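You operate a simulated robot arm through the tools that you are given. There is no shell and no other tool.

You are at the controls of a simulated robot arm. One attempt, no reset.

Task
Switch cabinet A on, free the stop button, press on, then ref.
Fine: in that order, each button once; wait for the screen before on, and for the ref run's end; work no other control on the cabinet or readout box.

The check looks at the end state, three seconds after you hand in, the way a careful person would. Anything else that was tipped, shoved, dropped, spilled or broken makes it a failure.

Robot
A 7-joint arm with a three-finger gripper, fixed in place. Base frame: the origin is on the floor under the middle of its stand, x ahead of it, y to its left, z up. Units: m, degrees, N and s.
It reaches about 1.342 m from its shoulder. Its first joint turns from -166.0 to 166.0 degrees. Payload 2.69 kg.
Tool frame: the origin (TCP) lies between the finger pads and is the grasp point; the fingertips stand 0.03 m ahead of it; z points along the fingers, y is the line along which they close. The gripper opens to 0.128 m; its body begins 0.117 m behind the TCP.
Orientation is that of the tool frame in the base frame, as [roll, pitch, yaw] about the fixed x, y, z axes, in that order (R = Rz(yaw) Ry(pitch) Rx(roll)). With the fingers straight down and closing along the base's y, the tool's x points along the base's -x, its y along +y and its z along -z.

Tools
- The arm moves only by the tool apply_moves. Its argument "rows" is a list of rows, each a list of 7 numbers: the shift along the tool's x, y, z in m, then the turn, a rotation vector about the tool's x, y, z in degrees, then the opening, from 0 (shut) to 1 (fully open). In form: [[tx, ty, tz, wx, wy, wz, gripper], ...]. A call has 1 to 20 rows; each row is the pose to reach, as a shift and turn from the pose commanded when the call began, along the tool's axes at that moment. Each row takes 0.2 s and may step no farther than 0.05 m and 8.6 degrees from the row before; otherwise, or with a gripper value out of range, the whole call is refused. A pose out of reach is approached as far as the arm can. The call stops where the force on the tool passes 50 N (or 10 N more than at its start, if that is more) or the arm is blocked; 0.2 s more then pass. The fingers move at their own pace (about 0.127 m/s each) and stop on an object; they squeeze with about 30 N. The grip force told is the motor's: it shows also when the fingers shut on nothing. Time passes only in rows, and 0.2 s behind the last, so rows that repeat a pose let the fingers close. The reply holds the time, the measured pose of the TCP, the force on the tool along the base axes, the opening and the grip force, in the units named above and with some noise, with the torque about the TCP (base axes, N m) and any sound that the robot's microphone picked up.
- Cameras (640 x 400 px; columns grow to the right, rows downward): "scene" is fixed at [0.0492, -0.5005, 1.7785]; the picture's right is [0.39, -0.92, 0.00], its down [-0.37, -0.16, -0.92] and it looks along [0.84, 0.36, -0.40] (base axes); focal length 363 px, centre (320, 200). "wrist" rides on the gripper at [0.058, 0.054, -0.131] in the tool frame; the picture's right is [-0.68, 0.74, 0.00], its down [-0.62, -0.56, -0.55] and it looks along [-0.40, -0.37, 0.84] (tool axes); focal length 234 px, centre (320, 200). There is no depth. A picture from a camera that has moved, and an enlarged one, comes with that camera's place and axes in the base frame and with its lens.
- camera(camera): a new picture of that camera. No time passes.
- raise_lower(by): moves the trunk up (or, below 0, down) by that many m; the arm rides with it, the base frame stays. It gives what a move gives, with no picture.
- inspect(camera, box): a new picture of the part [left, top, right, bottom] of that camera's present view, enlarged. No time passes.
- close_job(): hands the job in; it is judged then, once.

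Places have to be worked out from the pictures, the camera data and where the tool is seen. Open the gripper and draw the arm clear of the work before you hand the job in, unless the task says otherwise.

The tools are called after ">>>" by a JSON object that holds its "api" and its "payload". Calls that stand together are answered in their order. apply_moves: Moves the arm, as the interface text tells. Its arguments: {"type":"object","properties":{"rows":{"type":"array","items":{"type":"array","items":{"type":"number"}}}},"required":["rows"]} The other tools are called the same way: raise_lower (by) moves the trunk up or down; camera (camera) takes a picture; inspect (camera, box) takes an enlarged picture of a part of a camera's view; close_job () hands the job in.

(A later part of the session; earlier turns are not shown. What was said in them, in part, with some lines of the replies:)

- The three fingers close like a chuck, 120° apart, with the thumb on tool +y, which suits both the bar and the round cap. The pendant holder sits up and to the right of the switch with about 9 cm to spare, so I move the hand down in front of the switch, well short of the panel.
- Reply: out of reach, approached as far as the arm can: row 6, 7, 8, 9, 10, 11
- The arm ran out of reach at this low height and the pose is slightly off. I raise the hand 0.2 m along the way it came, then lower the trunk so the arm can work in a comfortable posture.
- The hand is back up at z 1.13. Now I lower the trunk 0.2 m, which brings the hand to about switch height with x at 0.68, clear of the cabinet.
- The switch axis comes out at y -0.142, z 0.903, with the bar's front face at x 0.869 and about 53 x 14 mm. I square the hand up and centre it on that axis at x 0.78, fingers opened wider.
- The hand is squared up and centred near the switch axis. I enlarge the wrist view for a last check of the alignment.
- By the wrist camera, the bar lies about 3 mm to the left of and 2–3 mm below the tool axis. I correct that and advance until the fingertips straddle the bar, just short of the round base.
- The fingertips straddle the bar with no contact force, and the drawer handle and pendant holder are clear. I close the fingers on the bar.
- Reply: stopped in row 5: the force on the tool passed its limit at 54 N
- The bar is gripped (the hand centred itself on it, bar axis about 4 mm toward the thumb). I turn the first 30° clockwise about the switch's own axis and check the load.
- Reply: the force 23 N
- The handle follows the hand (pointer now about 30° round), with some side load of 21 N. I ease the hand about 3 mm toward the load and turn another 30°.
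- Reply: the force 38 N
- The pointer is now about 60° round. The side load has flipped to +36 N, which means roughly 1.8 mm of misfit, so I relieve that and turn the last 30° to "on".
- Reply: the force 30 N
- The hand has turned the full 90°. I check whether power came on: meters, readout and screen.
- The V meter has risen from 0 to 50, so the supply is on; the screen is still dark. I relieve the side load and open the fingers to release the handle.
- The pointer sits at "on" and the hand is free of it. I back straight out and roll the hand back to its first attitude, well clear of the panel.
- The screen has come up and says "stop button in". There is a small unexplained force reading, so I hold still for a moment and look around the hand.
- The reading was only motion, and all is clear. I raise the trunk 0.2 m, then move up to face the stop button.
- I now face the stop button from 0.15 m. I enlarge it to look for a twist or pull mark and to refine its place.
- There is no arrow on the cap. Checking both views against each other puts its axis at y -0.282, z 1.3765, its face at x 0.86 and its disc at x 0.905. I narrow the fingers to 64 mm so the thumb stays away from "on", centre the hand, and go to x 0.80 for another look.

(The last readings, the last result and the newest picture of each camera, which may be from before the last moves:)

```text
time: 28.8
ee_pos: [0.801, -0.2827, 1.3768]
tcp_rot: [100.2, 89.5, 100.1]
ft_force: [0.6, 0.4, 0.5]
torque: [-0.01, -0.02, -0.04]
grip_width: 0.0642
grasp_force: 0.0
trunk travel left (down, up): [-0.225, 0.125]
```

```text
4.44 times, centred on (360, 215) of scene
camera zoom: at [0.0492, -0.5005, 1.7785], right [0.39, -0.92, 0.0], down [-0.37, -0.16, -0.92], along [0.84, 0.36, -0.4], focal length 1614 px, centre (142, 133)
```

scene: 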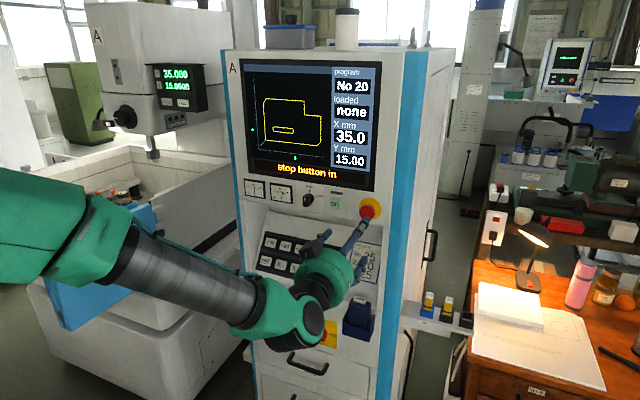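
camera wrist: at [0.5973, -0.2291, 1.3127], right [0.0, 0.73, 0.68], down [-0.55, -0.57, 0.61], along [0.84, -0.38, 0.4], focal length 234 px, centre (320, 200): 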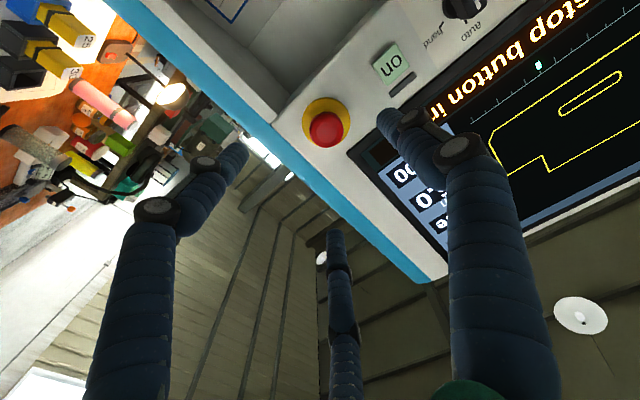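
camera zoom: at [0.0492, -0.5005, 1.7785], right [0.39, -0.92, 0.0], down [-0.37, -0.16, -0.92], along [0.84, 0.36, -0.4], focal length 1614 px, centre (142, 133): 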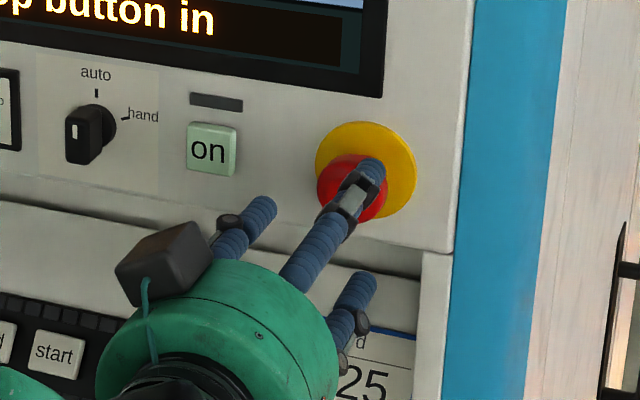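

The cap is within about 2 mm of the tool axis. I go forward to x 0.858 so the pads stand around the cap, tips 15 mm short of the disc.

>>> {"api": "apply_moves", "payload": {"rows": [[0, 0.001, 0.015, 0, 0, 0, 0.5], [0, 0.001, 0.03, 0, 0, 0, 0.5], [0, 0.001, 0.045, 0, 0, 0, 0.5], [0, 0.001, 0.053, 0, 0, 0, 0.5], [0, 0.001, 0.058, 0, 0, 0, 0.5], [0, 0.001, 0.058, 0, 0, 0, 0.5]]}}

>>> {"api": "inspect", "payload": {"camera": "wrist", "box": [240, 80, 400, 240]}}

>>> {"api": "inspect", "payload": {"camera": "scene", "box": [310, 170, 410, 260]}}

```text
time: 30.2
ee_pos: [0.857, -0.2784, 1.3774]
tcp_rot: [100.0, 89.5, 99.8]
ft_force: [-0.6, -0.5, 0.3]
torque: [-0.02, 0.01, 0.02]
grip_width: 0.0641
grasp_force: 0.1
trunk travel left (down, up): [-0.225, 0.125]
```

```text
2.50 times, centred on (320, 160) of wrist
camera zoom: at [0.7273, -0.2242, 1.3179], right [0.0, 0.73, 0.68], down [-0.55, -0.57, 0.61], along [0.84, -0.38, 0.4], focal length 585 px, centre (320, 300)
```

zoom: 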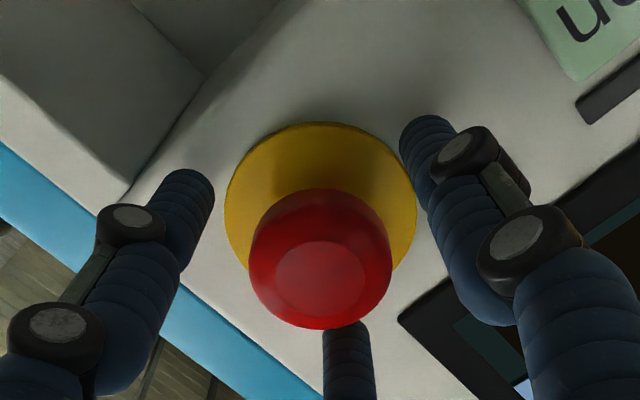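

```text
4.44 times, centred on (360, 215) of scene
camera zoom: at [0.0492, -0.5005, 1.7785], right [0.39, -0.92, 0.0], down [-0.37, -0.16, -0.92], along [0.84, 0.36, -0.4], focal length 1614 px, centre (142, 133)
```

zoom: 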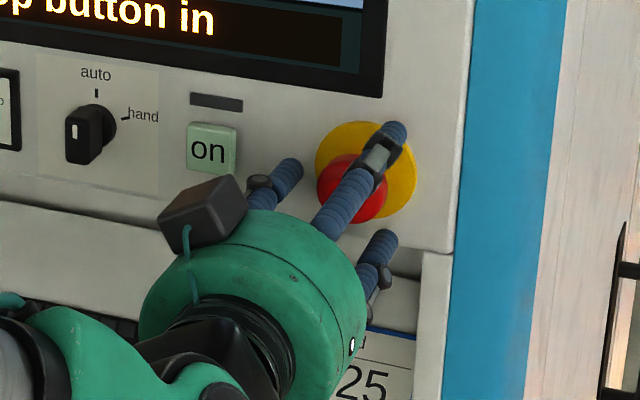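

The cap sits within 2 mm of centre between the three fingers, and no force is felt. I close on it.

>>> {"api": "apply_moves", "payload": {"rows": [[0, -0.001, 0, 0, 0, 0, 0.42], [0, -0.001, 0, 0, 0, 0, 0.36], [0, -0.001, 0, 0, 0, 0, 0.3], [0, -0.001, 0, 0, 0, 0, 0.2], [0, -0.001, 0, 0, 0, 0, 0.2], [0, -0.001, 0, 0, 0, 0, 0.2]]}}

>>> {"api": "inspect", "payload": {"camera": "wrist", "box": [240, 80, 400, 240]}}

>>> {"api": "inspect", "payload": {"camera": "scene", "box": [225, 50, 395, 215]}}

```text
time: 31.6
ee_pos: [0.8583, -0.2799, 1.3783]
tcp_rot: [83.2, 89.5, 83.1]
ft_force: [3.8, -2.9, 11.3]
torque: [0.02, -0.23, -0.05]
grip_width: 0.038
grasp_force: 45.1
trunk travel left (down, up): [-0.225, 0.125]
```

```text
2.50 times, centred on (320, 160) of wrist
camera zoom: at [0.7277, -0.2255, 1.3191], right [0.0, 0.73, 0.68], down [-0.55, -0.57, 0.61], along [0.84, -0.38, 0.4], focal length 585 px, centre (320, 300)
```

zoom: 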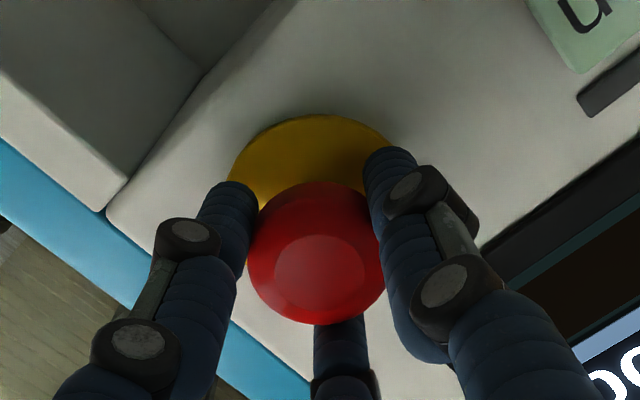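

```text
2.42 times, centred on (310, 132) of scene
camera zoom: at [0.0492, -0.5005, 1.7785], right [0.39, -0.92, 0.0], down [-0.37, -0.16, -0.92], along [0.84, 0.36, -0.4], focal length 880 px, centre (344, 364)
```

zoom: 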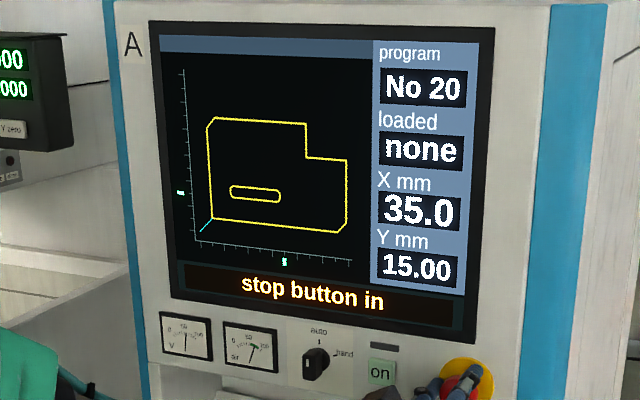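

The cap is held at 38 mm. I twist it clockwise (the usual release direction) by 35° and watch the screen.

>>> {"api": "apply_moves", "payload": {"rows": [[0, 0, 0, 0, 0, 5, 0.2], [0, 0, 0, 0, 0, 10, 0.2], [0, 0, 0, 0, 0, 15, 0.2], [0, 0, 0, 0, 0, 20, 0.2], [0, 0, 0, 0, 0, 25, 0.2], [0, 0, 0, 0, 0, 30, 0.2], [0, 0, 0, 0, 0, 35, 0.2]]}}

>>> {"api": "inspect", "payload": {"camera": "wrist", "box": [240, 80, 400, 240]}}

>>> {"api": "inspect", "payload": {"camera": "scene", "box": [225, 50, 395, 215]}}

```text
time: 33.2
ee_pos: [0.8562, -0.2802, 1.3789]
tcp_rot: [89.8, 54.5, 89.9]
ft_force: [3.7, -0.7, 21.2]
torque: [-0.65, -0.27, 0.09]
grip_width: 0.0384
grasp_force: 45.3
trunk travel left (down, up): [-0.225, 0.125]
```

```text
2.50 times, centred on (320, 160) of wrist
camera zoom: at [0.7269, -0.202, 1.3607], right [0.0, 0.21, 0.98], down [-0.55, -0.82, 0.17], along [0.84, -0.54, 0.11], focal length 585 px, centre (320, 300)
```

zoom: 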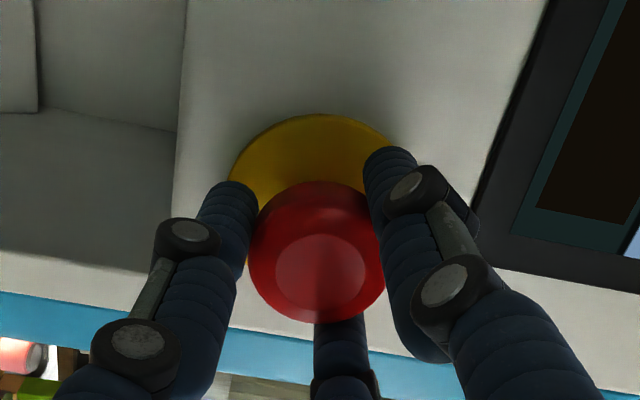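

```text
2.42 times, centred on (310, 132) of scene
camera zoom: at [0.0492, -0.5005, 1.7785], right [0.39, -0.92, 0.0], down [-0.37, -0.16, -0.92], along [0.84, 0.36, -0.4], focal length 880 px, centre (344, 364)
```

zoom: 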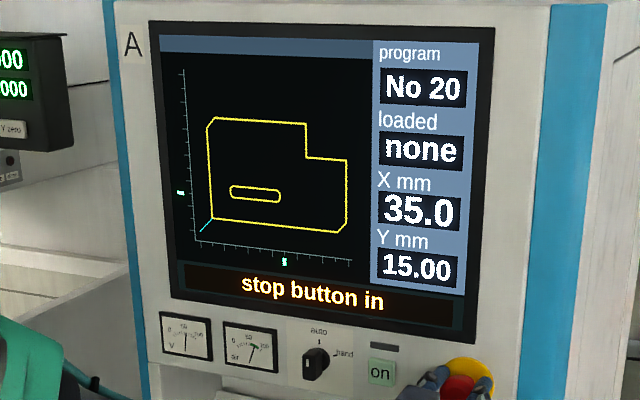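

The twist meets 0.65 Nm of resistance and the screen still says "stop button in". I ease the vertical load and turn 20° further.

>>> {"api": "apply_moves", "payload": {"rows": [[-0.0008, 0.0006, 0, 0, 0, 0, 0.2], [-0.0008, 0.0006, 0, 0, 0, 5, 0.1], [-0.0008, 0.0006, 0, 0, 0, 10, 0.1], [-0.0008, 0.0006, 0, 0, 0, 15, 0.1], [-0.0008, 0.0006, 0, 0, 0, 20, 0.1]]}}

>>> {"api": "inspect", "payload": {"camera": "wrist", "box": [240, 80, 400, 240]}}

>>> {"api": "inspect", "payload": {"camera": "scene", "box": [225, 50, 395, 215]}}

```text
time: 34.4
ee_pos: [0.8568, -0.2811, 1.3781]
tcp_rot: [90.1, 34.4, 89.9]
ft_force: [3.1, -3.0, 21.7]
torque: [-0.56, -0.33, -0.07]
grip_width: 0.0382
grasp_force: 45.1
trunk travel left (down, up): [-0.225, 0.125]
```

```text
2.50 times, centred on (320, 160) of wrist
camera zoom: at [0.7266, -0.2011, 1.3886], right [0.0, -0.14, 0.99], down [-0.55, -0.83, -0.12], along [0.84, -0.54, -0.08], focal length 585 px, centre (320, 300)
```

zoom: 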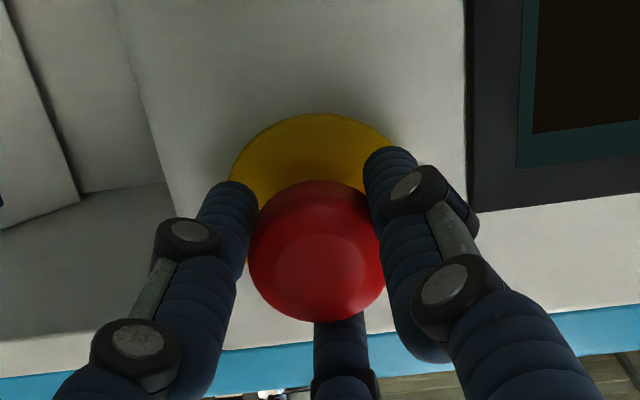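

```text
2.42 times, centred on (310, 132) of scene
camera zoom: at [0.0492, -0.5005, 1.7785], right [0.39, -0.92, 0.0], down [-0.37, -0.16, -0.92], along [0.84, 0.36, -0.4], focal length 880 px, centre (344, 364)
```

zoom: 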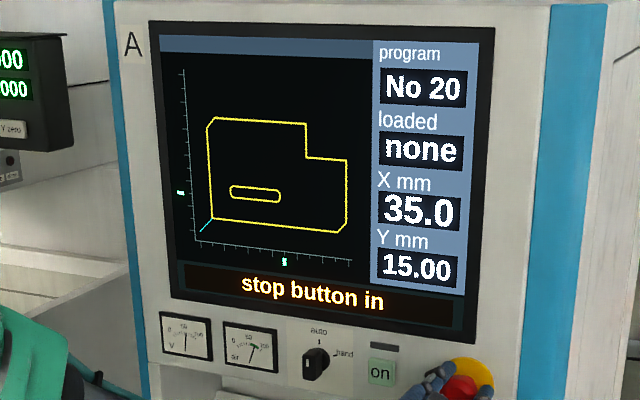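

The torque stays near 0.6 Nm, so the fingers are now slipping round a cap that turns no further. I try a gentle straight pull next, watching the force.

>>> {"api": "apply_moves", "payload": {"rows": [[0, 0, -0.002, 0, 0, 0, 0.1], [0, 0, -0.004, 0, 0, 0, 0.1], [0, 0, -0.006, 0, 0, 0, 0.1], [0, 0, -0.008, 0, 0, 0, 0.1]]}}

>>> {"api": "inspect", "payload": {"camera": "wrist", "box": [240, 80, 400, 240]}}

>>> {"api": "inspect", "payload": {"camera": "scene", "box": [225, 50, 395, 215]}}

```text
time: 35.4
ee_pos: [0.8481, -0.2801, 1.3779]
tcp_rot: [90.0, 34.5, 90.1]
ft_force: [6.3, -0.5, 19.9]
torque: [0.16, -0.31, -0.12]
grip_width: 0.038
grasp_force: 45.1
trunk travel left (down, up): [-0.225, 0.125]
```

```text
2.50 times, centred on (320, 160) of wrist
camera zoom: at [0.7186, -0.2013, 1.3884], right [0.0, -0.14, 0.99], down [-0.55, -0.83, -0.12], along [0.84, -0.54, -0.08], focal length 585 px, centre (320, 300)
```

zoom: 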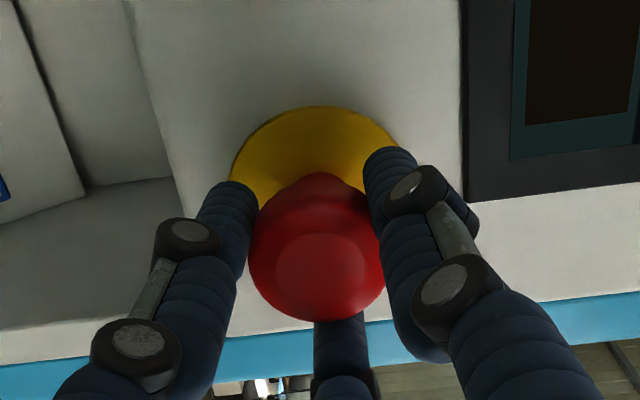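

```text
2.42 times, centred on (310, 132) of scene
camera zoom: at [0.0492, -0.5005, 1.7785], right [0.39, -0.92, 0.0], down [-0.37, -0.16, -0.92], along [0.84, 0.36, -0.4], focal length 880 px, centre (344, 364)
```

zoom: 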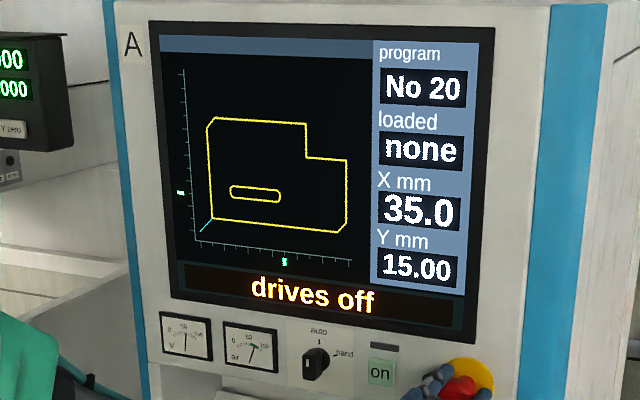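

The cap came out with the pull (more red body shows), and the screen now reads "drives off". I open the fingers to 64 mm without moving, then back straight out.

>>> {"api": "apply_moves", "payload": {"rows": [[0, 0, 0, 0, 0, 0, 0.3], [0, 0, 0, 0, 0, 0, 0.4], [0, 0, 0, 0, 0, 0, 0.5], [0, 0, 0, 0, 0, 0, 0.5], [0, 0, -0.02, 0, 0, 0, 0.5], [0, 0, -0.05, 0, 0, 0, 0.5], [0, 0, -0.09, 0, 0, 0, 0.5], [0, 0, -0.13, 0, 0, 0, 0.5], [0, 0, -0.13, 0, 0, 0, 0.5]]}}

>>> {"api": "camera", "payload": {"camera": "wrist"}}

>>> {"api": "inspect", "payload": {"camera": "scene", "box": [225, 50, 395, 215]}}

```text
time: 37.4
ee_pos: [0.7159, -0.2788, 1.3785]
tcp_rot: [90.0, 34.5, 90.0]
ft_force: [-1.4, 0.5, 0.2]
torque: [0.0, 0.02, -0.03]
grip_width: 0.0641
grasp_force: 0.0
trunk travel left (down, up): [-0.225, 0.125]
```

```text
taken
camera wrist: at [0.5862, -0.1995, 1.3892], right [0.0, -0.14, 0.99], down [-0.55, -0.83, -0.12], along [0.84, -0.54, -0.08], focal length 234 px, centre (320, 200)
```

wrist: 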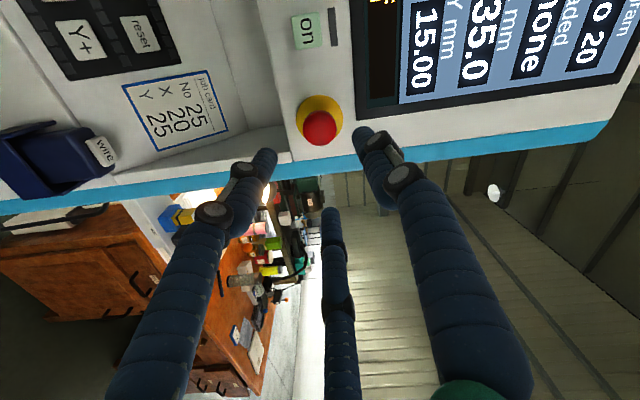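

```text
2.42 times, centred on (310, 132) of scene
camera zoom: at [0.0492, -0.5005, 1.7785], right [0.39, -0.92, 0.0], down [-0.37, -0.16, -0.92], along [0.84, 0.36, -0.4], focal length 880 px, centre (344, 364)
```

zoom: 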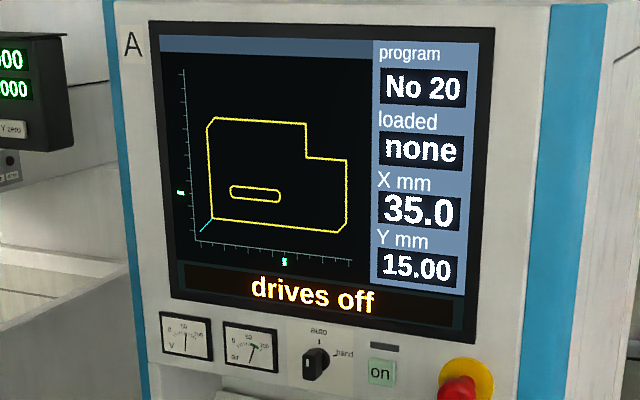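

The stop button stays out and the message stays "drives off". The screen is up, so next is "on": I roll the hand back, shut the fingers and move in front of that button at a safe distance.

>>> {"api": "apply_moves", "payload": {"rows": [[0.0114, 0.0074, 0, 0, 0, -7.93, 0.3], [0.0227, 0.0147, 0, 0, 0, -15.86, 0.1], [0.0341, 0.0221, 0, 0, 0, -23.8, 0], [0.0454, 0.0295, 0, 0, 0, -31.7, 0], [0.0568, 0.0369, 0, 0, 0, -39.65, 0], [0.0681, 0.0442, 0, 0, 0, -47.6, 0], [0.0795, 0.0516, 0, 0, 0, -55.5, 0], [0.0795, 0.0516, 0.03, 0, 0, -55.5, 0], [0.0795, 0.0516, 0.06, 0, 0, -55.5, 0], [0.0795, 0.0516, 0.06, 0, 0, -55.5, 0]]}}

>>> {"api": "camera", "payload": {"camera": "wrist"}}

>>> {"api": "inspect", "payload": {"camera": "wrist", "box": [260, 60, 400, 220]}}

>>> {"api": "inspect", "payload": {"camera": "scene", "box": [280, 160, 400, 260]}}

```text
time: 39.6
ee_pos: [0.7793, -0.184, 1.3769]
tcp_rot: [-174.7, 89.8, -174.8]
ft_force: [0.3, 0.9, 0.5]
torque: [0.01, 0.0, -0.02]
grip_width: 0.0019
grasp_force: 29.7
trunk travel left (down, up): [-0.225, 0.125]
```

```text
taken
camera wrist: at [0.6501, -0.1305, 1.3169], right [0.0, 0.74, 0.68], down [-0.55, -0.56, 0.62], along [0.84, -0.37, 0.4], focal length 234 px, centre (320, 200)
```

wrist: 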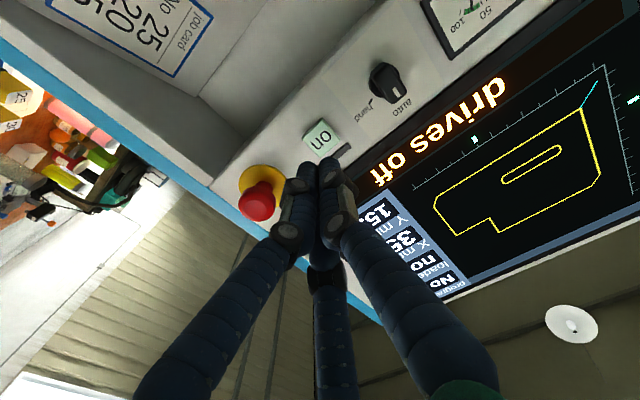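

```text
2.50 times, centred on (330, 140) of wrist
camera zoom: at [0.6501, -0.1305, 1.3169], right [0.0, 0.74, 0.68], down [-0.55, -0.56, 0.62], along [0.84, -0.37, 0.4], focal length 585 px, centre (295, 350)
```

zoom: 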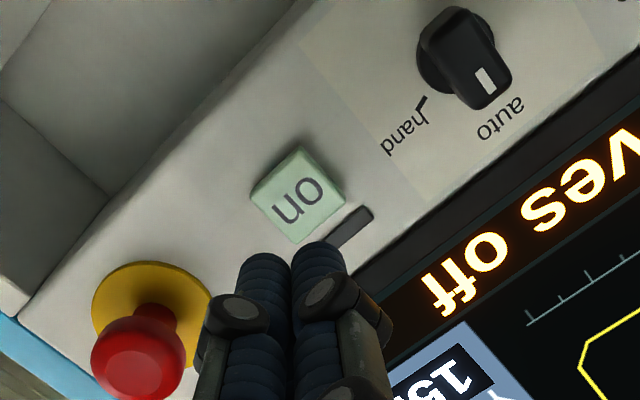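

```text
4.00 times, centred on (340, 210) of scene
camera zoom: at [0.0492, -0.5005, 1.7785], right [0.39, -0.92, 0.0], down [-0.37, -0.16, -0.92], along [0.84, 0.36, -0.4], focal length 1453 px, centre (240, 160)
```

zoom: 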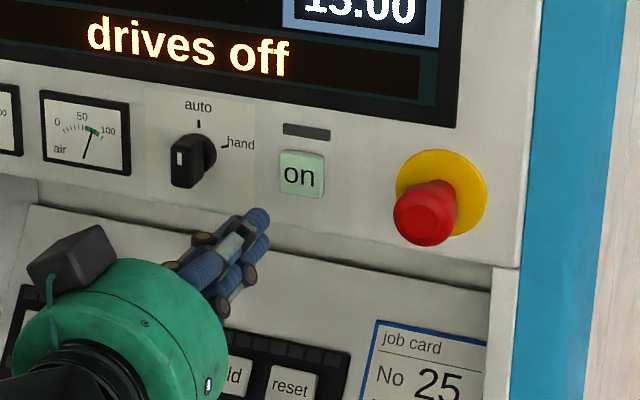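

The shut fingertips line up with the "on" button to within about 2 mm in both directions. I advance to roughly 1 cm before its face.

>>> {"api": "apply_moves", "payload": {"rows": [[0, 0, 0.02, 0, 0, 0, 0], [0, 0, 0.04, 0, 0, 0, 0], [0, 0, 0.06, 0, 0, 0, 0], [0, 0, 0.073, 0, 0, 0, 0], [0, 0, 0.073, 0, 0, 0, 0]]}}

>>> {"api": "inspect", "payload": {"camera": "wrist", "box": [260, 60, 400, 220]}}

>>> {"api": "inspect", "payload": {"camera": "scene", "box": [280, 160, 400, 260]}}

```text
time: 40.8
ee_pos: [0.8523, -0.1861, 1.3752]
tcp_rot: [162.3, 89.8, 162.2]
ft_force: [-0.5, 0.0, 0.4]
torque: [0.01, -0.03, 0.0]
grip_width: 0.002
grasp_force: 30.5
trunk travel left (down, up): [-0.225, 0.125]
```

```text
2.50 times, centred on (330, 140) of wrist
camera zoom: at [0.723, -0.1311, 1.3158], right [0.0, 0.74, 0.68], down [-0.55, -0.57, 0.62], along [0.84, -0.37, 0.4], focal length 585 px, centre (295, 350)
```

zoom: 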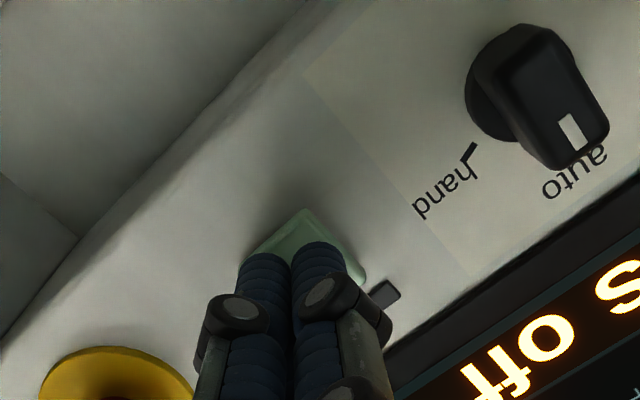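

```text
4.00 times, centred on (340, 210) of scene
camera zoom: at [0.0492, -0.5005, 1.7785], right [0.39, -0.92, 0.0], down [-0.37, -0.16, -0.92], along [0.84, 0.36, -0.4], focal length 1453 px, centre (240, 160)
```

zoom: 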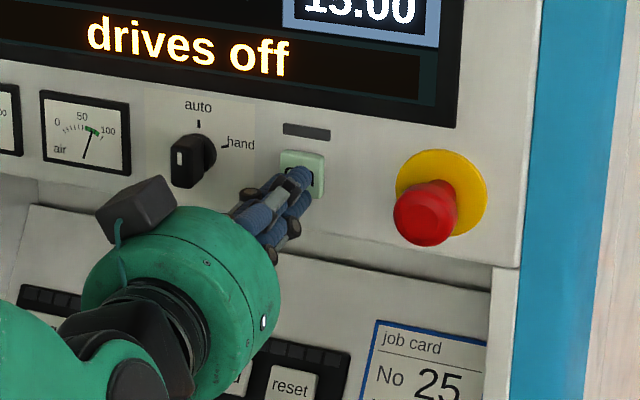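

The tips are over the "on" button with about 1 cm to go, no contact yet. I creep in with 2 mm steps.

>>> {"api": "apply_moves", "payload": {"rows": [[-0.001, 0.0015, 0.002, 0, 0, 0, 0], [-0.001, 0.0015, 0.004, 0, 0, 0, 0], [-0.001, 0.0015, 0.006, 0, 0, 0, 0], [-0.001, 0.0015, 0.008, 0, 0, 0, 0]]}}

>>> {"api": "inspect", "payload": {"camera": "scene", "box": [225, 50, 395, 215]}}

>>> {"api": "inspect", "payload": {"camera": "wrist", "box": [260, 60, 400, 220]}}

```text
time: 41.8
ee_pos: [0.861, -0.1835, 1.3765]
tcp_rot: [166.6, 89.8, 166.5]
ft_force: [0.1, 1.6, -0.3]
torque: [0.01, -0.01, -0.01]
grip_width: 0.0023
grasp_force: 29.7
trunk travel left (down, up): [-0.225, 0.125]
```

```text
2.42 times, centred on (310, 132) of scene
camera zoom: at [0.0492, -0.5005, 1.7785], right [0.39, -0.92, 0.0], down [-0.37, -0.16, -0.92], along [0.84, 0.36, -0.4], focal length 880 px, centre (344, 364)
```

zoom: 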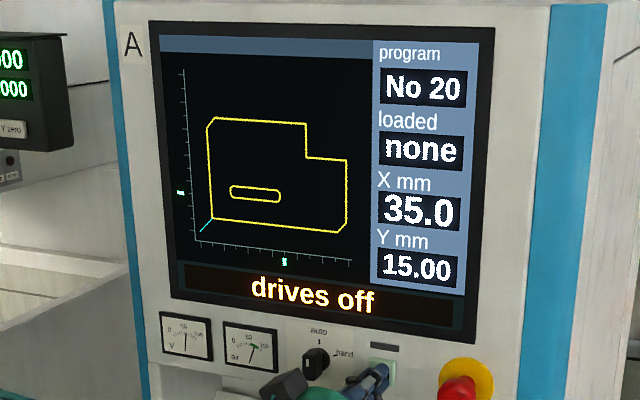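

```text
2.50 times, centred on (330, 140) of wrist
camera zoom: at [0.7308, -0.1297, 1.3173], right [0.0, 0.74, 0.68], down [-0.55, -0.57, 0.62], along [0.84, -0.37, 0.4], focal length 585 px, centre (295, 350)
```

zoom: 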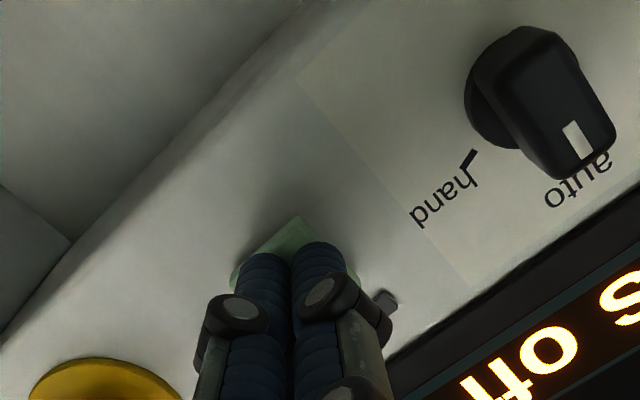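

No contact force yet with the tips at about x 0.891. I continue in 1.5 mm steps.

>>> {"api": "apply_moves", "payload": {"rows": [[0, 0, 0.0015, 0, 0, 0, 0], [0, 0, 0.003, 0, 0, 0, 0], [0, 0, 0.0045, 0, 0, 0, 0]]}}

>>> {"api": "inspect", "payload": {"camera": "scene", "box": [225, 50, 395, 215]}}

```text
time: 42.6
ee_pos: [0.8649, -0.1846, 1.3761]
tcp_rot: [164.8, 90.0, 164.6]
ft_force: [-8.2, -0.5, -0.2]
torque: [-0.03, 0.0, -0.05]
grip_width: 0.006
grasp_force: 31.2
trunk travel left (down, up): [-0.225, 0.125]
heard: click
```

```text
2.42 times, centred on (310, 132) of scene
camera zoom: at [0.0492, -0.5005, 1.7785], right [0.39, -0.92, 0.0], down [-0.37, -0.16, -0.92], along [0.84, 0.36, -0.4], focal length 880 px, centre (344, 364)
```

zoom: 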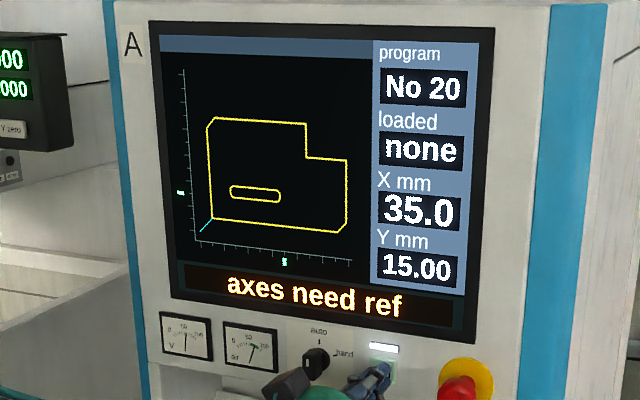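

A click, the lamp is lit and the screen reads "axes need ref": "on" is pressed once. I back straight out, then swing over in front of the keypad's left side and tilt the hand down to face the sloping "ref" key, still well away.

>>> {"api": "apply_moves", "payload": {"rows": [[0, 0, -0.02, 0, 0, 0, 0], [0, 0, -0.06, 0, 0, 0, 0], [0, 0, -0.1, 0, 0, 0, 0], [0, 0, -0.13, 0, 0, 0, 0], [0.024, 0.033, -0.13, 0, 3.4, 0, 0], [0.048, 0.066, -0.13, 0, 6.8, 0, 0], [0.072, 0.099, -0.13, 0, 10.1, 0, 0], [0.096, 0.132, -0.13, 0, 13.5, 0, 0], [0.12, 0.165, -0.13, 0, 16.9, 0, 0], [0.144, 0.198, -0.12, 0, 20.3, 0, 0], [0.168, 0.231, -0.11, 0, 23.6, 0, 0], [0.193, 0.265, -0.1, 0, 27, 0, 0], [0.193, 0.265, -0.1, 0, 27, 0, 0]]}}

>>> {"api": "camera", "payload": {"camera": "wrist"}}

>>> {"api": "camera", "payload": {"camera": "scene"}}

```text
time: 45.4
ee_pos: [0.749, 0.0228, 1.1665]
tcp_rot: [-176.9, 58.7, -169.4]
ft_force: [0.4, 0.4, -0.2]
torque: [-0.04, 0.0, -0.04]
grip_width: 0.0024
grasp_force: 31.0
out of reach, approached as far as the arm can: row 9, 10, 11, 12
trunk travel left (down, up): [-0.225, 0.125]
```

```text
taken
camera wrist: at [0.6019, 0.057, 1.1817], right [0.24, 0.79, 0.56], down [-0.08, -0.56, 0.83], along [0.97, -0.24, -0.07], focal length 234 px, centre (320, 200)
```

wrist: 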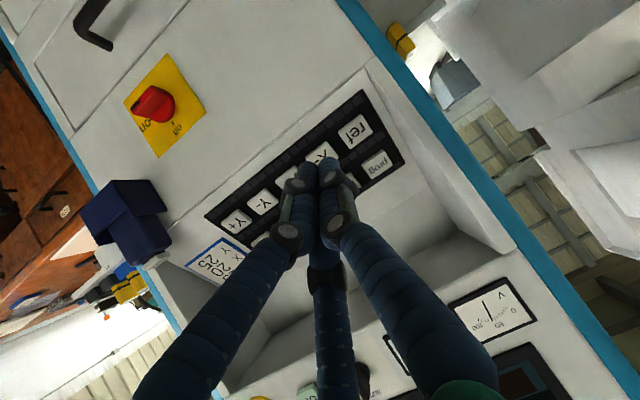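

```text
taken
```

scene: 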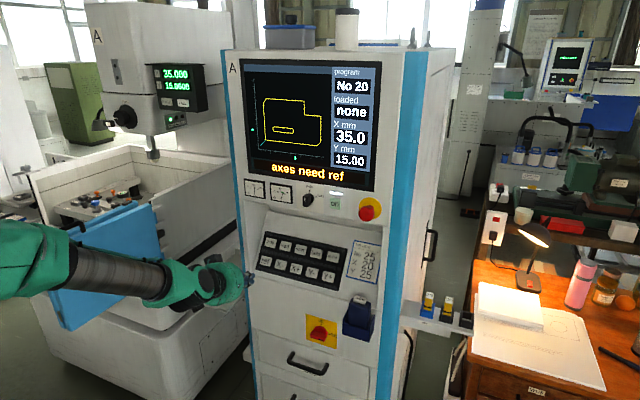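

The arm again ran out of reach at this height, so the hand stopped short at [0.75, 0.02, 1.17], slightly askew but clear of everything. I lower the trunk 0.2 m as I did for the switch, which gives the arm a better posture.

>>> {"api": "raise_lower", "payload": {"by": -0.2}}

>>> {"api": "camera", "payload": {"camera": "scene"}}

```text
time: 47.5
ee_pos: [0.7489, 0.0219, 0.9679]
tcp_rot: [-177.0, 58.9, -169.5]
ft_force: [0.3, 0.3, -0.3]
torque: [-0.02, -0.03, -0.01]
grip_width: 0.002
grasp_force: 31.7
trunk travel left (down, up): [-0.025, 0.325]
```

```text
taken
```

scene: 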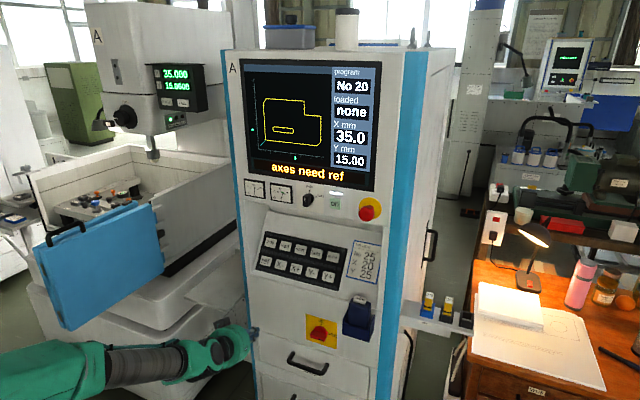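

The screen still reads "axes need ref" and the arm is clear of machine A. I bring the hand up and square it to face the ref key along its slope (27° down), from about 0.17 m.

>>> {"api": "apply_moves", "payload": {"rows": [[-0.033, 0.0082, -0.0152, 1.02, -0.69, 0.88, 0], [-0.066, 0.0163, -0.0304, 2.05, -1.38, 1.75, 0], [-0.099, 0.0245, -0.0456, 3.07, -2.07, 2.63, 0], [-0.132, 0.0327, -0.0607, 4.09, -2.75, 3.5, 0], [-0.165, 0.0408, -0.0759, 5.12, -3.44, 4.38, 0], [-0.1979, 0.049, -0.0911, 6.14, -4.13, 5.25, 0], [-0.1979, 0.049, -0.0911, 6.14, -4.13, 5.25, 0]]}}

>>> {"api": "camera", "payload": {"camera": "wrist"}}

>>> {"api": "camera", "payload": {"camera": "scene"}}

```text
time: 49.1
ee_pos: [0.7663, 0.0817, 1.1813]
tcp_rot: [179.8, 63.4, 179.9]
ft_force: [0.4, 0.2, 0.0]
torque: [-0.01, 0.0, 0.02]
grip_width: 0.0018
grasp_force: 32.2
trunk travel left (down, up): [-0.025, 0.325]
```

```text
taken
camera wrist: at [0.6236, 0.1357, 1.1874], right [0.3, 0.74, 0.61], down [-0.21, -0.57, 0.8], along [0.93, -0.37, -0.02], focal length 234 px, centre (320, 200)
```

wrist: 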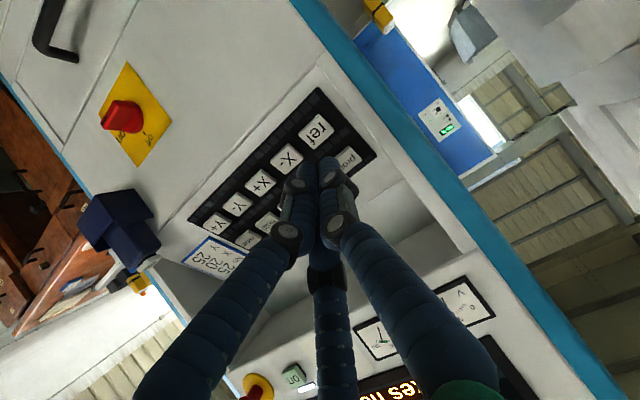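

```text
taken
```

scene: 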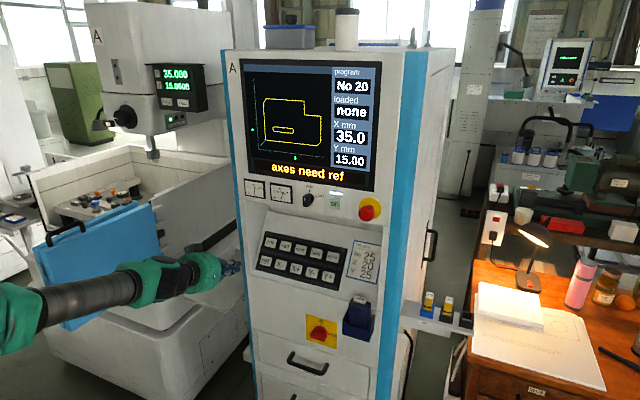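

The hand is squared up at [0.766, 0.08, 1.18]. I enlarge the ref key from both cameras to place it and the slope precisely.

>>> {"api": "inspect", "payload": {"camera": "wrist", "box": [260, 80, 400, 220]}}

>>> {"api": "inspect", "payload": {"camera": "wrist", "box": [180, 80, 380, 260]}}

>>> {"api": "inspect", "payload": {"camera": "scene", "box": [210, 210, 360, 310]}}

```text
2.86 times, centred on (330, 150) of wrist
camera zoom: at [0.6236, 0.1357, 1.1874], right [0.3, 0.74, 0.61], down [-0.21, -0.57, 0.8], along [0.93, -0.37, -0.02], focal length 669 px, centre (291, 343)
```

zoom: 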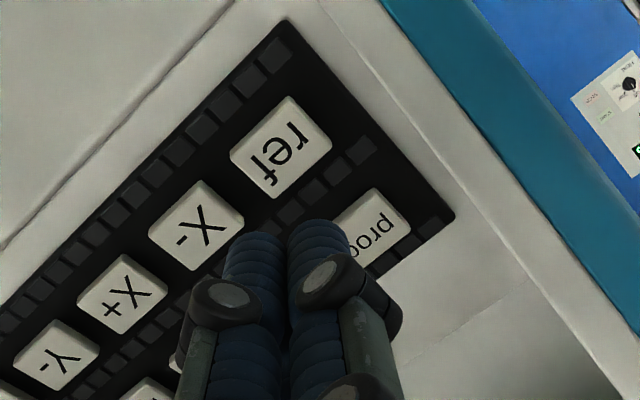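

```text
2.22 times, centred on (280, 170) of wrist
camera zoom: at [0.6236, 0.1357, 1.1874], right [0.3, 0.74, 0.61], down [-0.21, -0.57, 0.8], along [0.93, -0.37, -0.02], focal length 520 px, centre (409, 267)
```

zoom: 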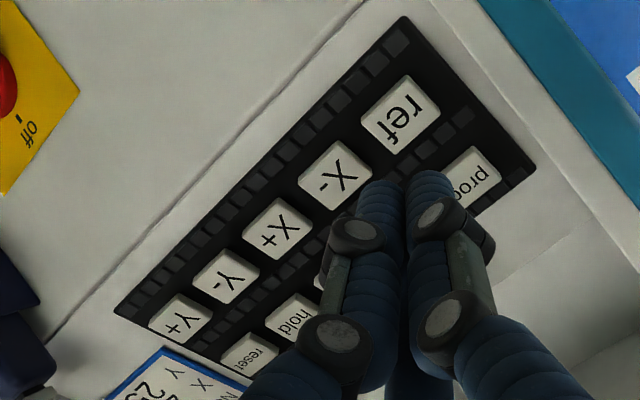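

```text
4.00 times, centred on (285, 260) of scene
camera zoom: at [0.0492, -0.5005, 1.7785], right [0.39, -0.92, 0.0], down [-0.37, -0.16, -0.92], along [0.84, 0.36, -0.4], focal length 1453 px, centre (460, -40)
```

zoom: 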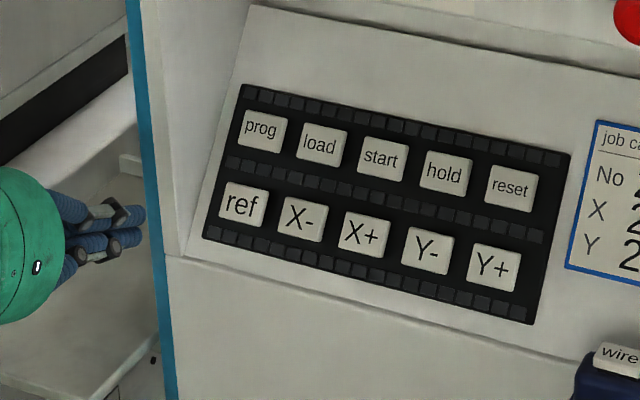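

The ref key's centre triangulates to about [0.930, 0.070, 1.105], with X- 57 mm to its right and prog 63 mm above; the slope is nearer 35°. I tilt a little more and move in to about 5 cm from the key, then look again.

>>> {"api": "apply_moves", "payload": {"rows": [[-0.0025, -0.002, 0.017, 0, 1.1, 0, 0], [-0.005, -0.004, 0.034, 0, 2.2, 0, 0], [-0.0075, -0.006, 0.051, 0, 3.3, 0, 0], [-0.01, -0.008, 0.068, 0, 4.4, 0, 0], [-0.0123, -0.0098, 0.085, 0, 5.5, 0, 0], [-0.0147, -0.0117, 0.101, 0, 6.5, 0, 0], [-0.0147, -0.0117, 0.101, 0, 6.5, 0, 0]]}}

>>> {"api": "inspect", "payload": {"camera": "wrist", "box": [250, 80, 410, 240]}}

>>> {"api": "inspect", "payload": {"camera": "scene", "box": [210, 210, 360, 310]}}

```text
time: 50.7
ee_pos: [0.8627, 0.0685, 1.1478]
tcp_rot: [180.0, 56.7, 180.0]
ft_force: [-0.4, -0.2, 0.5]
torque: [-0.03, -0.01, 0.01]
grip_width: 0.0021
grasp_force: 30.9
trunk travel left (down, up): [-0.025, 0.325]
```

```text
2.50 times, centred on (330, 160) of wrist
camera zoom: at [0.7217, 0.1226, 1.1707], right [0.37, 0.74, 0.57], down [-0.12, -0.57, 0.82], along [0.92, -0.37, -0.12], focal length 585 px, centre (295, 300)
```

zoom: 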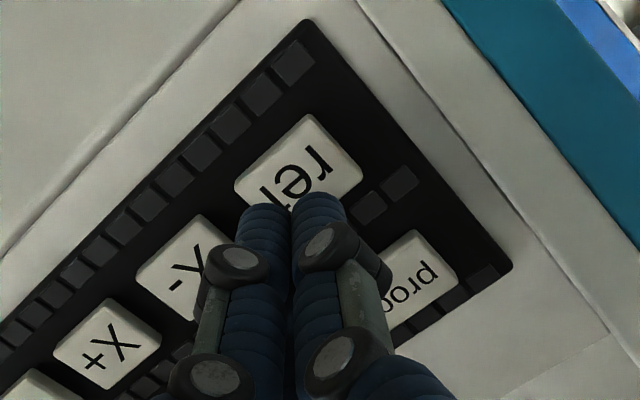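

```text
4.00 times, centred on (285, 260) of scene
camera zoom: at [0.0492, -0.5005, 1.7785], right [0.39, -0.92, 0.0], down [-0.37, -0.16, -0.92], along [0.84, 0.36, -0.4], focal length 1453 px, centre (460, -40)
```

zoom: 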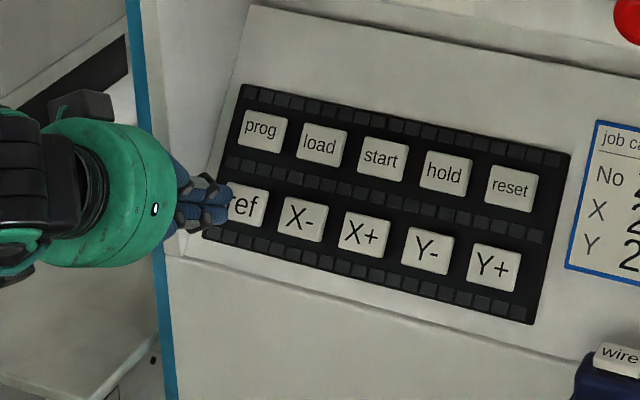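

The tool axis meets the key within about 2 mm of its centre, 47 mm ahead. I advance to about 1 cm short.

>>> {"api": "apply_moves", "payload": {"rows": [[-0.0015, 0.0005, 0.012, 0, 0, 0, 0], [-0.0015, 0.0005, 0.024, 0, 0, 0, 0], [-0.0015, 0.0005, 0.034, 0, 0, 0, 0], [-0.0015, 0.0005, 0.034, 0, 0, 0, 0]]}}

>>> {"api": "inspect", "payload": {"camera": "wrist", "box": [250, 80, 410, 240]}}

>>> {"api": "inspect", "payload": {"camera": "scene", "box": [210, 210, 360, 310]}}

```text
time: 51.7
ee_pos: [0.8919, 0.0701, 1.1321]
tcp_rot: [179.9, 56.8, 179.9]
ft_force: [-0.3, -0.1, 0.4]
torque: [0.0, 0.0, 0.01]
grip_width: 0.0021
grasp_force: 31.9
trunk travel left (down, up): [-0.025, 0.325]
```

```text
2.50 times, centred on (330, 160) of wrist
camera zoom: at [0.7507, 0.1237, 1.1538], right [0.37, 0.74, 0.57], down [-0.12, -0.57, 0.81], along [0.92, -0.37, -0.12], focal length 585 px, centre (295, 300)
```

zoom: 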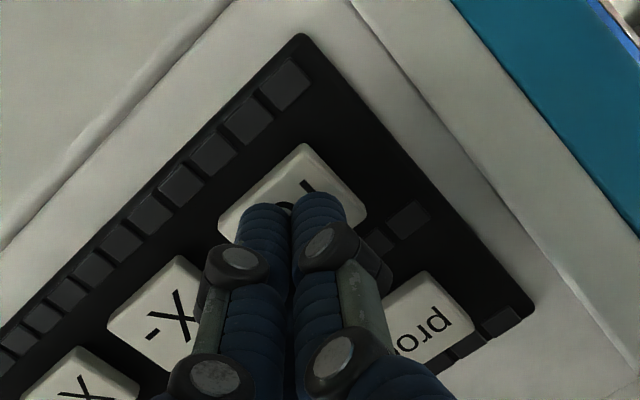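

```text
4.00 times, centred on (285, 260) of scene
camera zoom: at [0.0492, -0.5005, 1.7785], right [0.39, -0.92, 0.0], down [-0.37, -0.16, -0.92], along [0.84, 0.36, -0.4], focal length 1453 px, centre (460, -40)
```

zoom: 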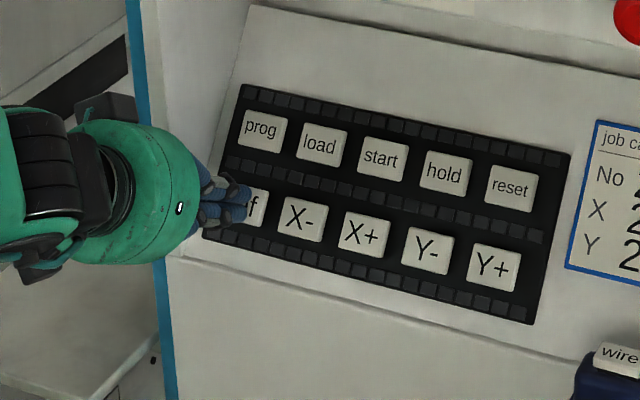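

The axis and the key's centre now coincide in the picture, about 13 mm ahead. I creep in.

>>> {"api": "apply_moves", "payload": {"rows": [[0, 0, 0.003, 0, 0, 0, 0], [0, 0, 0.006, 0, 0, 0, 0], [0, 0, 0.008, 0, 0, 0, 0], [0, 0, 0.01, 0, 0, 0, 0]]}}

>>> {"api": "inspect", "payload": {"camera": "scene", "box": [225, 50, 395, 215]}}

>>> {"api": "inspect", "payload": {"camera": "wrist", "box": [250, 80, 410, 240]}}

```text
time: 52.7
ee_pos: [0.8998, 0.0696, 1.1263]
tcp_rot: [179.8, 56.8, 179.8]
ft_force: [-1.6, 0.1, 1.1]
torque: [-0.01, -0.02, 0.01]
grip_width: 0.0019
grasp_force: 31.3
trunk travel left (down, up): [-0.025, 0.325]
heard: click
```

```text
2.42 times, centred on (310, 132) of scene
camera zoom: at [0.0492, -0.5005, 1.7785], right [0.39, -0.92, 0.0], down [-0.37, -0.16, -0.92], along [0.84, 0.36, -0.4], focal length 880 px, centre (344, 364)
```

zoom: 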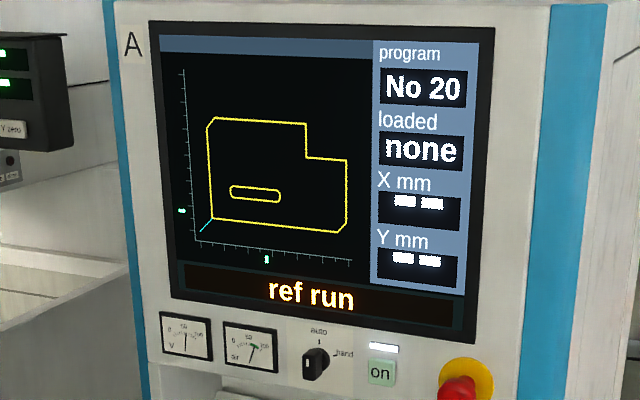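

```text
2.50 times, centred on (330, 160) of wrist
camera zoom: at [0.7587, 0.1234, 1.1483], right [0.37, 0.74, 0.57], down [-0.12, -0.57, 0.81], along [0.92, -0.37, -0.12], focal length 585 px, centre (295, 300)
```

zoom: 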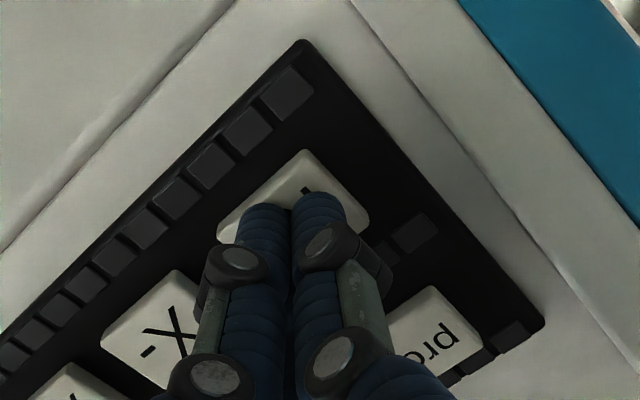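

A click, and the screen shows "ref run". I back straight out along the same line and then wait for the run to finish.

>>> {"api": "apply_moves", "payload": {"rows": [[0, 0, -0.015, 0, 0, 0, 0], [0, 0, -0.045, 0, 0, 0, 0], [0, 0, -0.085, 0, 0, 0, 0], [0, 0, -0.125, 0, 0, 0, 0], [0, 0, -0.165, 0, 0, 0, 0], [0, 0, -0.2, 0, 0, 0, 0], [0, 0, -0.2, 0, 0, 0, 0]]}}

>>> {"api": "inspect", "payload": {"camera": "scene", "box": [225, 50, 395, 215]}}

>>> {"api": "camera", "payload": {"camera": "scene"}}

```text
time: 54.3
ee_pos: [0.7309, 0.0686, 1.2371]
tcp_rot: [179.9, 56.8, 180.0]
ft_force: [-0.3, 0.7, 0.8]
torque: [0.02, 0.03, -0.02]
grip_width: 0.0021
grasp_force: 31.5
trunk travel left (down, up): [-0.025, 0.325]
```

```text
2.42 times, centred on (310, 132) of scene
camera zoom: at [0.0492, -0.5005, 1.7785], right [0.39, -0.92, 0.0], down [-0.37, -0.16, -0.92], along [0.84, 0.36, -0.4], focal length 880 px, centre (344, 364)
```

zoom: 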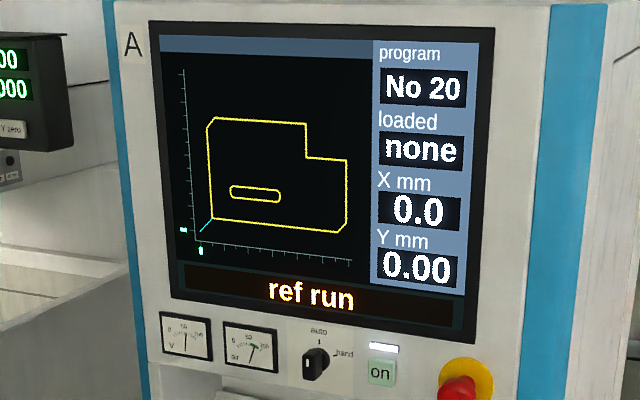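

```text
taken
```

scene: 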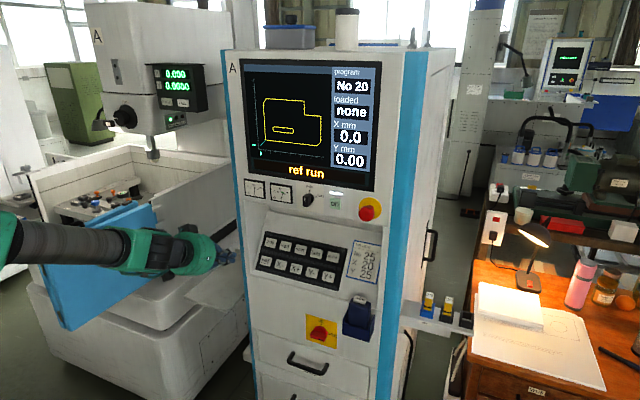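

The axes have reached 0.0 / 0.00 but the screen still says "ref run". I draw back a little more, open the gripper, and let time pass.

>>> {"api": "apply_moves", "payload": {"rows": [[0, 0, -0.03, 0, 0, 0, 0.3], [0, 0, -0.06, 0, 0, 0, 0.6], [0, 0, -0.08, 0, 0, 0, 1], [0, 0, -0.08, 0, 0, 0, 1], [0, 0, -0.08, 0, 0, 0, 1], [0, 0, -0.08, 0, 0, 0, 1], [0, 0, -0.08, 0, 0, 0, 1], [0, 0, -0.08, 0, 0, 0, 1], [0, 0, -0.08, 0, 0, 0, 1], [0, 0, -0.08, 0, 0, 0, 1]]}}

>>> {"api": "inspect", "payload": {"camera": "scene", "box": [225, 50, 395, 215]}}

>>> {"api": "inspect", "payload": {"camera": "scene", "box": [80, 20, 240, 140]}}

```text
time: 56.5
ee_pos: [0.665, 0.0695, 1.2805]
tcp_rot: [179.8, 56.8, 179.9]
ft_force: [1.1, 0.8, 0.0]
torque: [0.03, 0.0, 0.0]
grip_width: 0.1281
grasp_force: 0.1
trunk travel left (down, up): [-0.025, 0.325]
```

```text
2.42 times, centred on (310, 132) of scene
camera zoom: at [0.0492, -0.5005, 1.7785], right [0.39, -0.92, 0.0], down [-0.37, -0.16, -0.92], along [0.84, 0.36, -0.4], focal length 880 px, centre (344, 364)
```

zoom: 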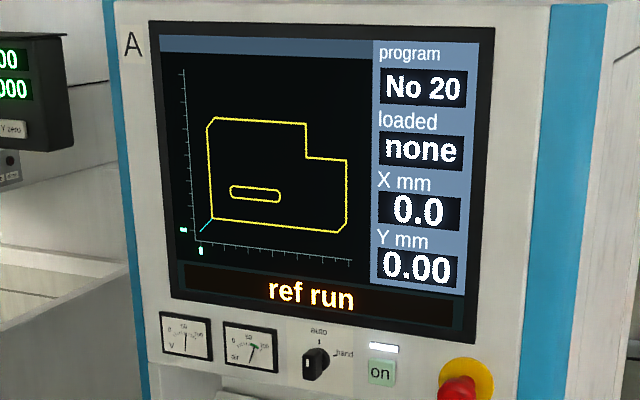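

```text
3.33 times, centred on (160, 80) of scene
camera zoom: at [0.0492, -0.5005, 1.7785], right [0.39, -0.92, 0.0], down [-0.37, -0.16, -0.92], along [0.84, 0.36, -0.4], focal length 1210 px, centre (853, 600)
```

zoom: 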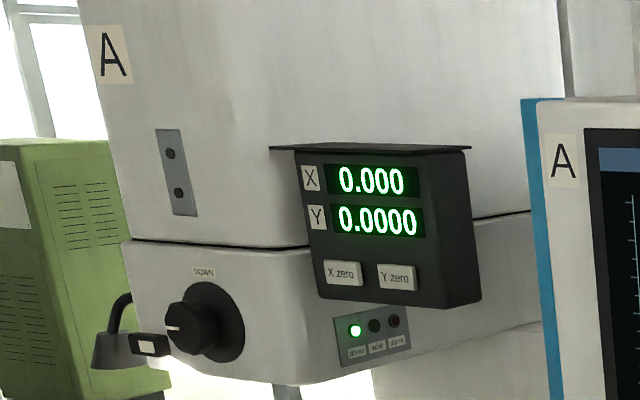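

The readout shows zeros and the drives lamp is green, but the message is still "ref run". I keep still and wait about 4 s more.

>>> {"api": "apply_moves", "payload": {"rows": [[0, 0, 0, 0, 0, 0, 1], [0, 0, 0, 0, 0, 0, 1], [0, 0, 0, 0, 0, 0, 1], [0, 0, 0, 0, 0, 0, 1], [0, 0, 0, 0, 0, 0, 1], [0, 0, 0, 0, 0, 0, 1], [0, 0, 0, 0, 0, 0, 1], [0, 0, 0, 0, 0, 0, 1], [0, 0, 0, 0, 0, 0, 1], [0, 0, 0, 0, 0, 0, 1], [0, 0, 0, 0, 0, 0, 1], [0, 0, 0, 0, 0, 0, 1], [0, 0, 0, 0, 0, 0, 1], [0, 0, 0, 0, 0, 0, 1], [0, 0, 0, 0, 0, 0, 1], [0, 0, 0, 0, 0, 0, 1], [0, 0, 0, 0, 0, 0, 1], [0, 0, 0, 0, 0, 0, 1], [0, 0, 0, 0, 0, 0, 1], [0, 0, 0, 0, 0, 0, 1]]}}

>>> {"api": "inspect", "payload": {"camera": "scene", "box": [225, 50, 395, 215]}}

>>> {"api": "camera", "payload": {"camera": "scene"}}

```text
time: 60.7
ee_pos: [0.6637, 0.0696, 1.2794]
tcp_rot: [179.7, 56.8, 179.9]
ft_force: [-0.3, -0.4, 0.7]
torque: [-0.03, 0.03, 0.0]
grip_width: 0.1279
grasp_force: 0.1
trunk travel left (down, up): [-0.025, 0.325]
```

```text
2.42 times, centred on (310, 132) of scene
camera zoom: at [0.0492, -0.5005, 1.7785], right [0.39, -0.92, 0.0], down [-0.37, -0.16, -0.92], along [0.84, 0.36, -0.4], focal length 880 px, centre (344, 364)
```

zoom: 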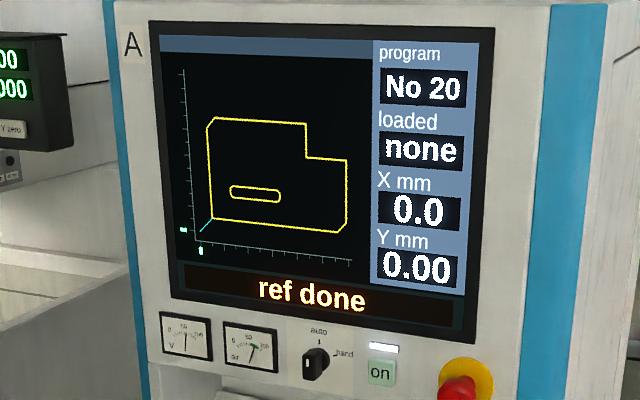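

```text
taken
```

scene: 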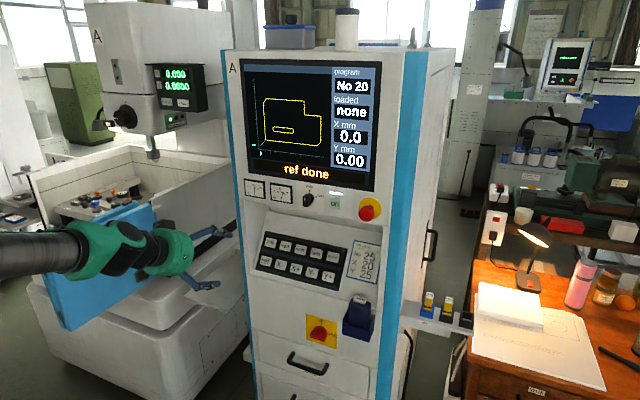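

The screen shows "ref done" with the axes at zero. The switch is at "on", the stop button is out, the pendant and everything else is undisturbed, and the gripper is open and about 0.2 m clear of the cabinet. I hand in.

>>> {"api": "close_job", "payload": {}}

```text
The job is handed in.
```

The job is handed in. Cabinet A is on, the stop button is freed, and "on" and "ref" were each pressed once, in that order.

- **Main switch:** I turned it a quarter turn to "on". The V meter rose to 50 and the screen came up reading "stop button in".
- **Stop button:** It carried no mark, so I tried a clockwise twist first. That did not free it and the fingers slipped around the cap. A short straight pull freed it, and the screen changed to "drives off".
- **On:** I waited for the screen before pressing. I heard one click, the lamp lit and the screen read "axes need ref".
- **Ref:** I heard one click and the screen read "ref run". I waited until it showed "ref done" with both axes at zero.

The arm twice ran out of reach at low heights, so I lowered the trunk 0.2 m for the main switch and again for the ref key. It is still lowered. I touched no other control on the cabinet or readout box, and I saw nothing else disturbed. At hand-in the gripper was open and about 0.2 m clear of the cabinet.
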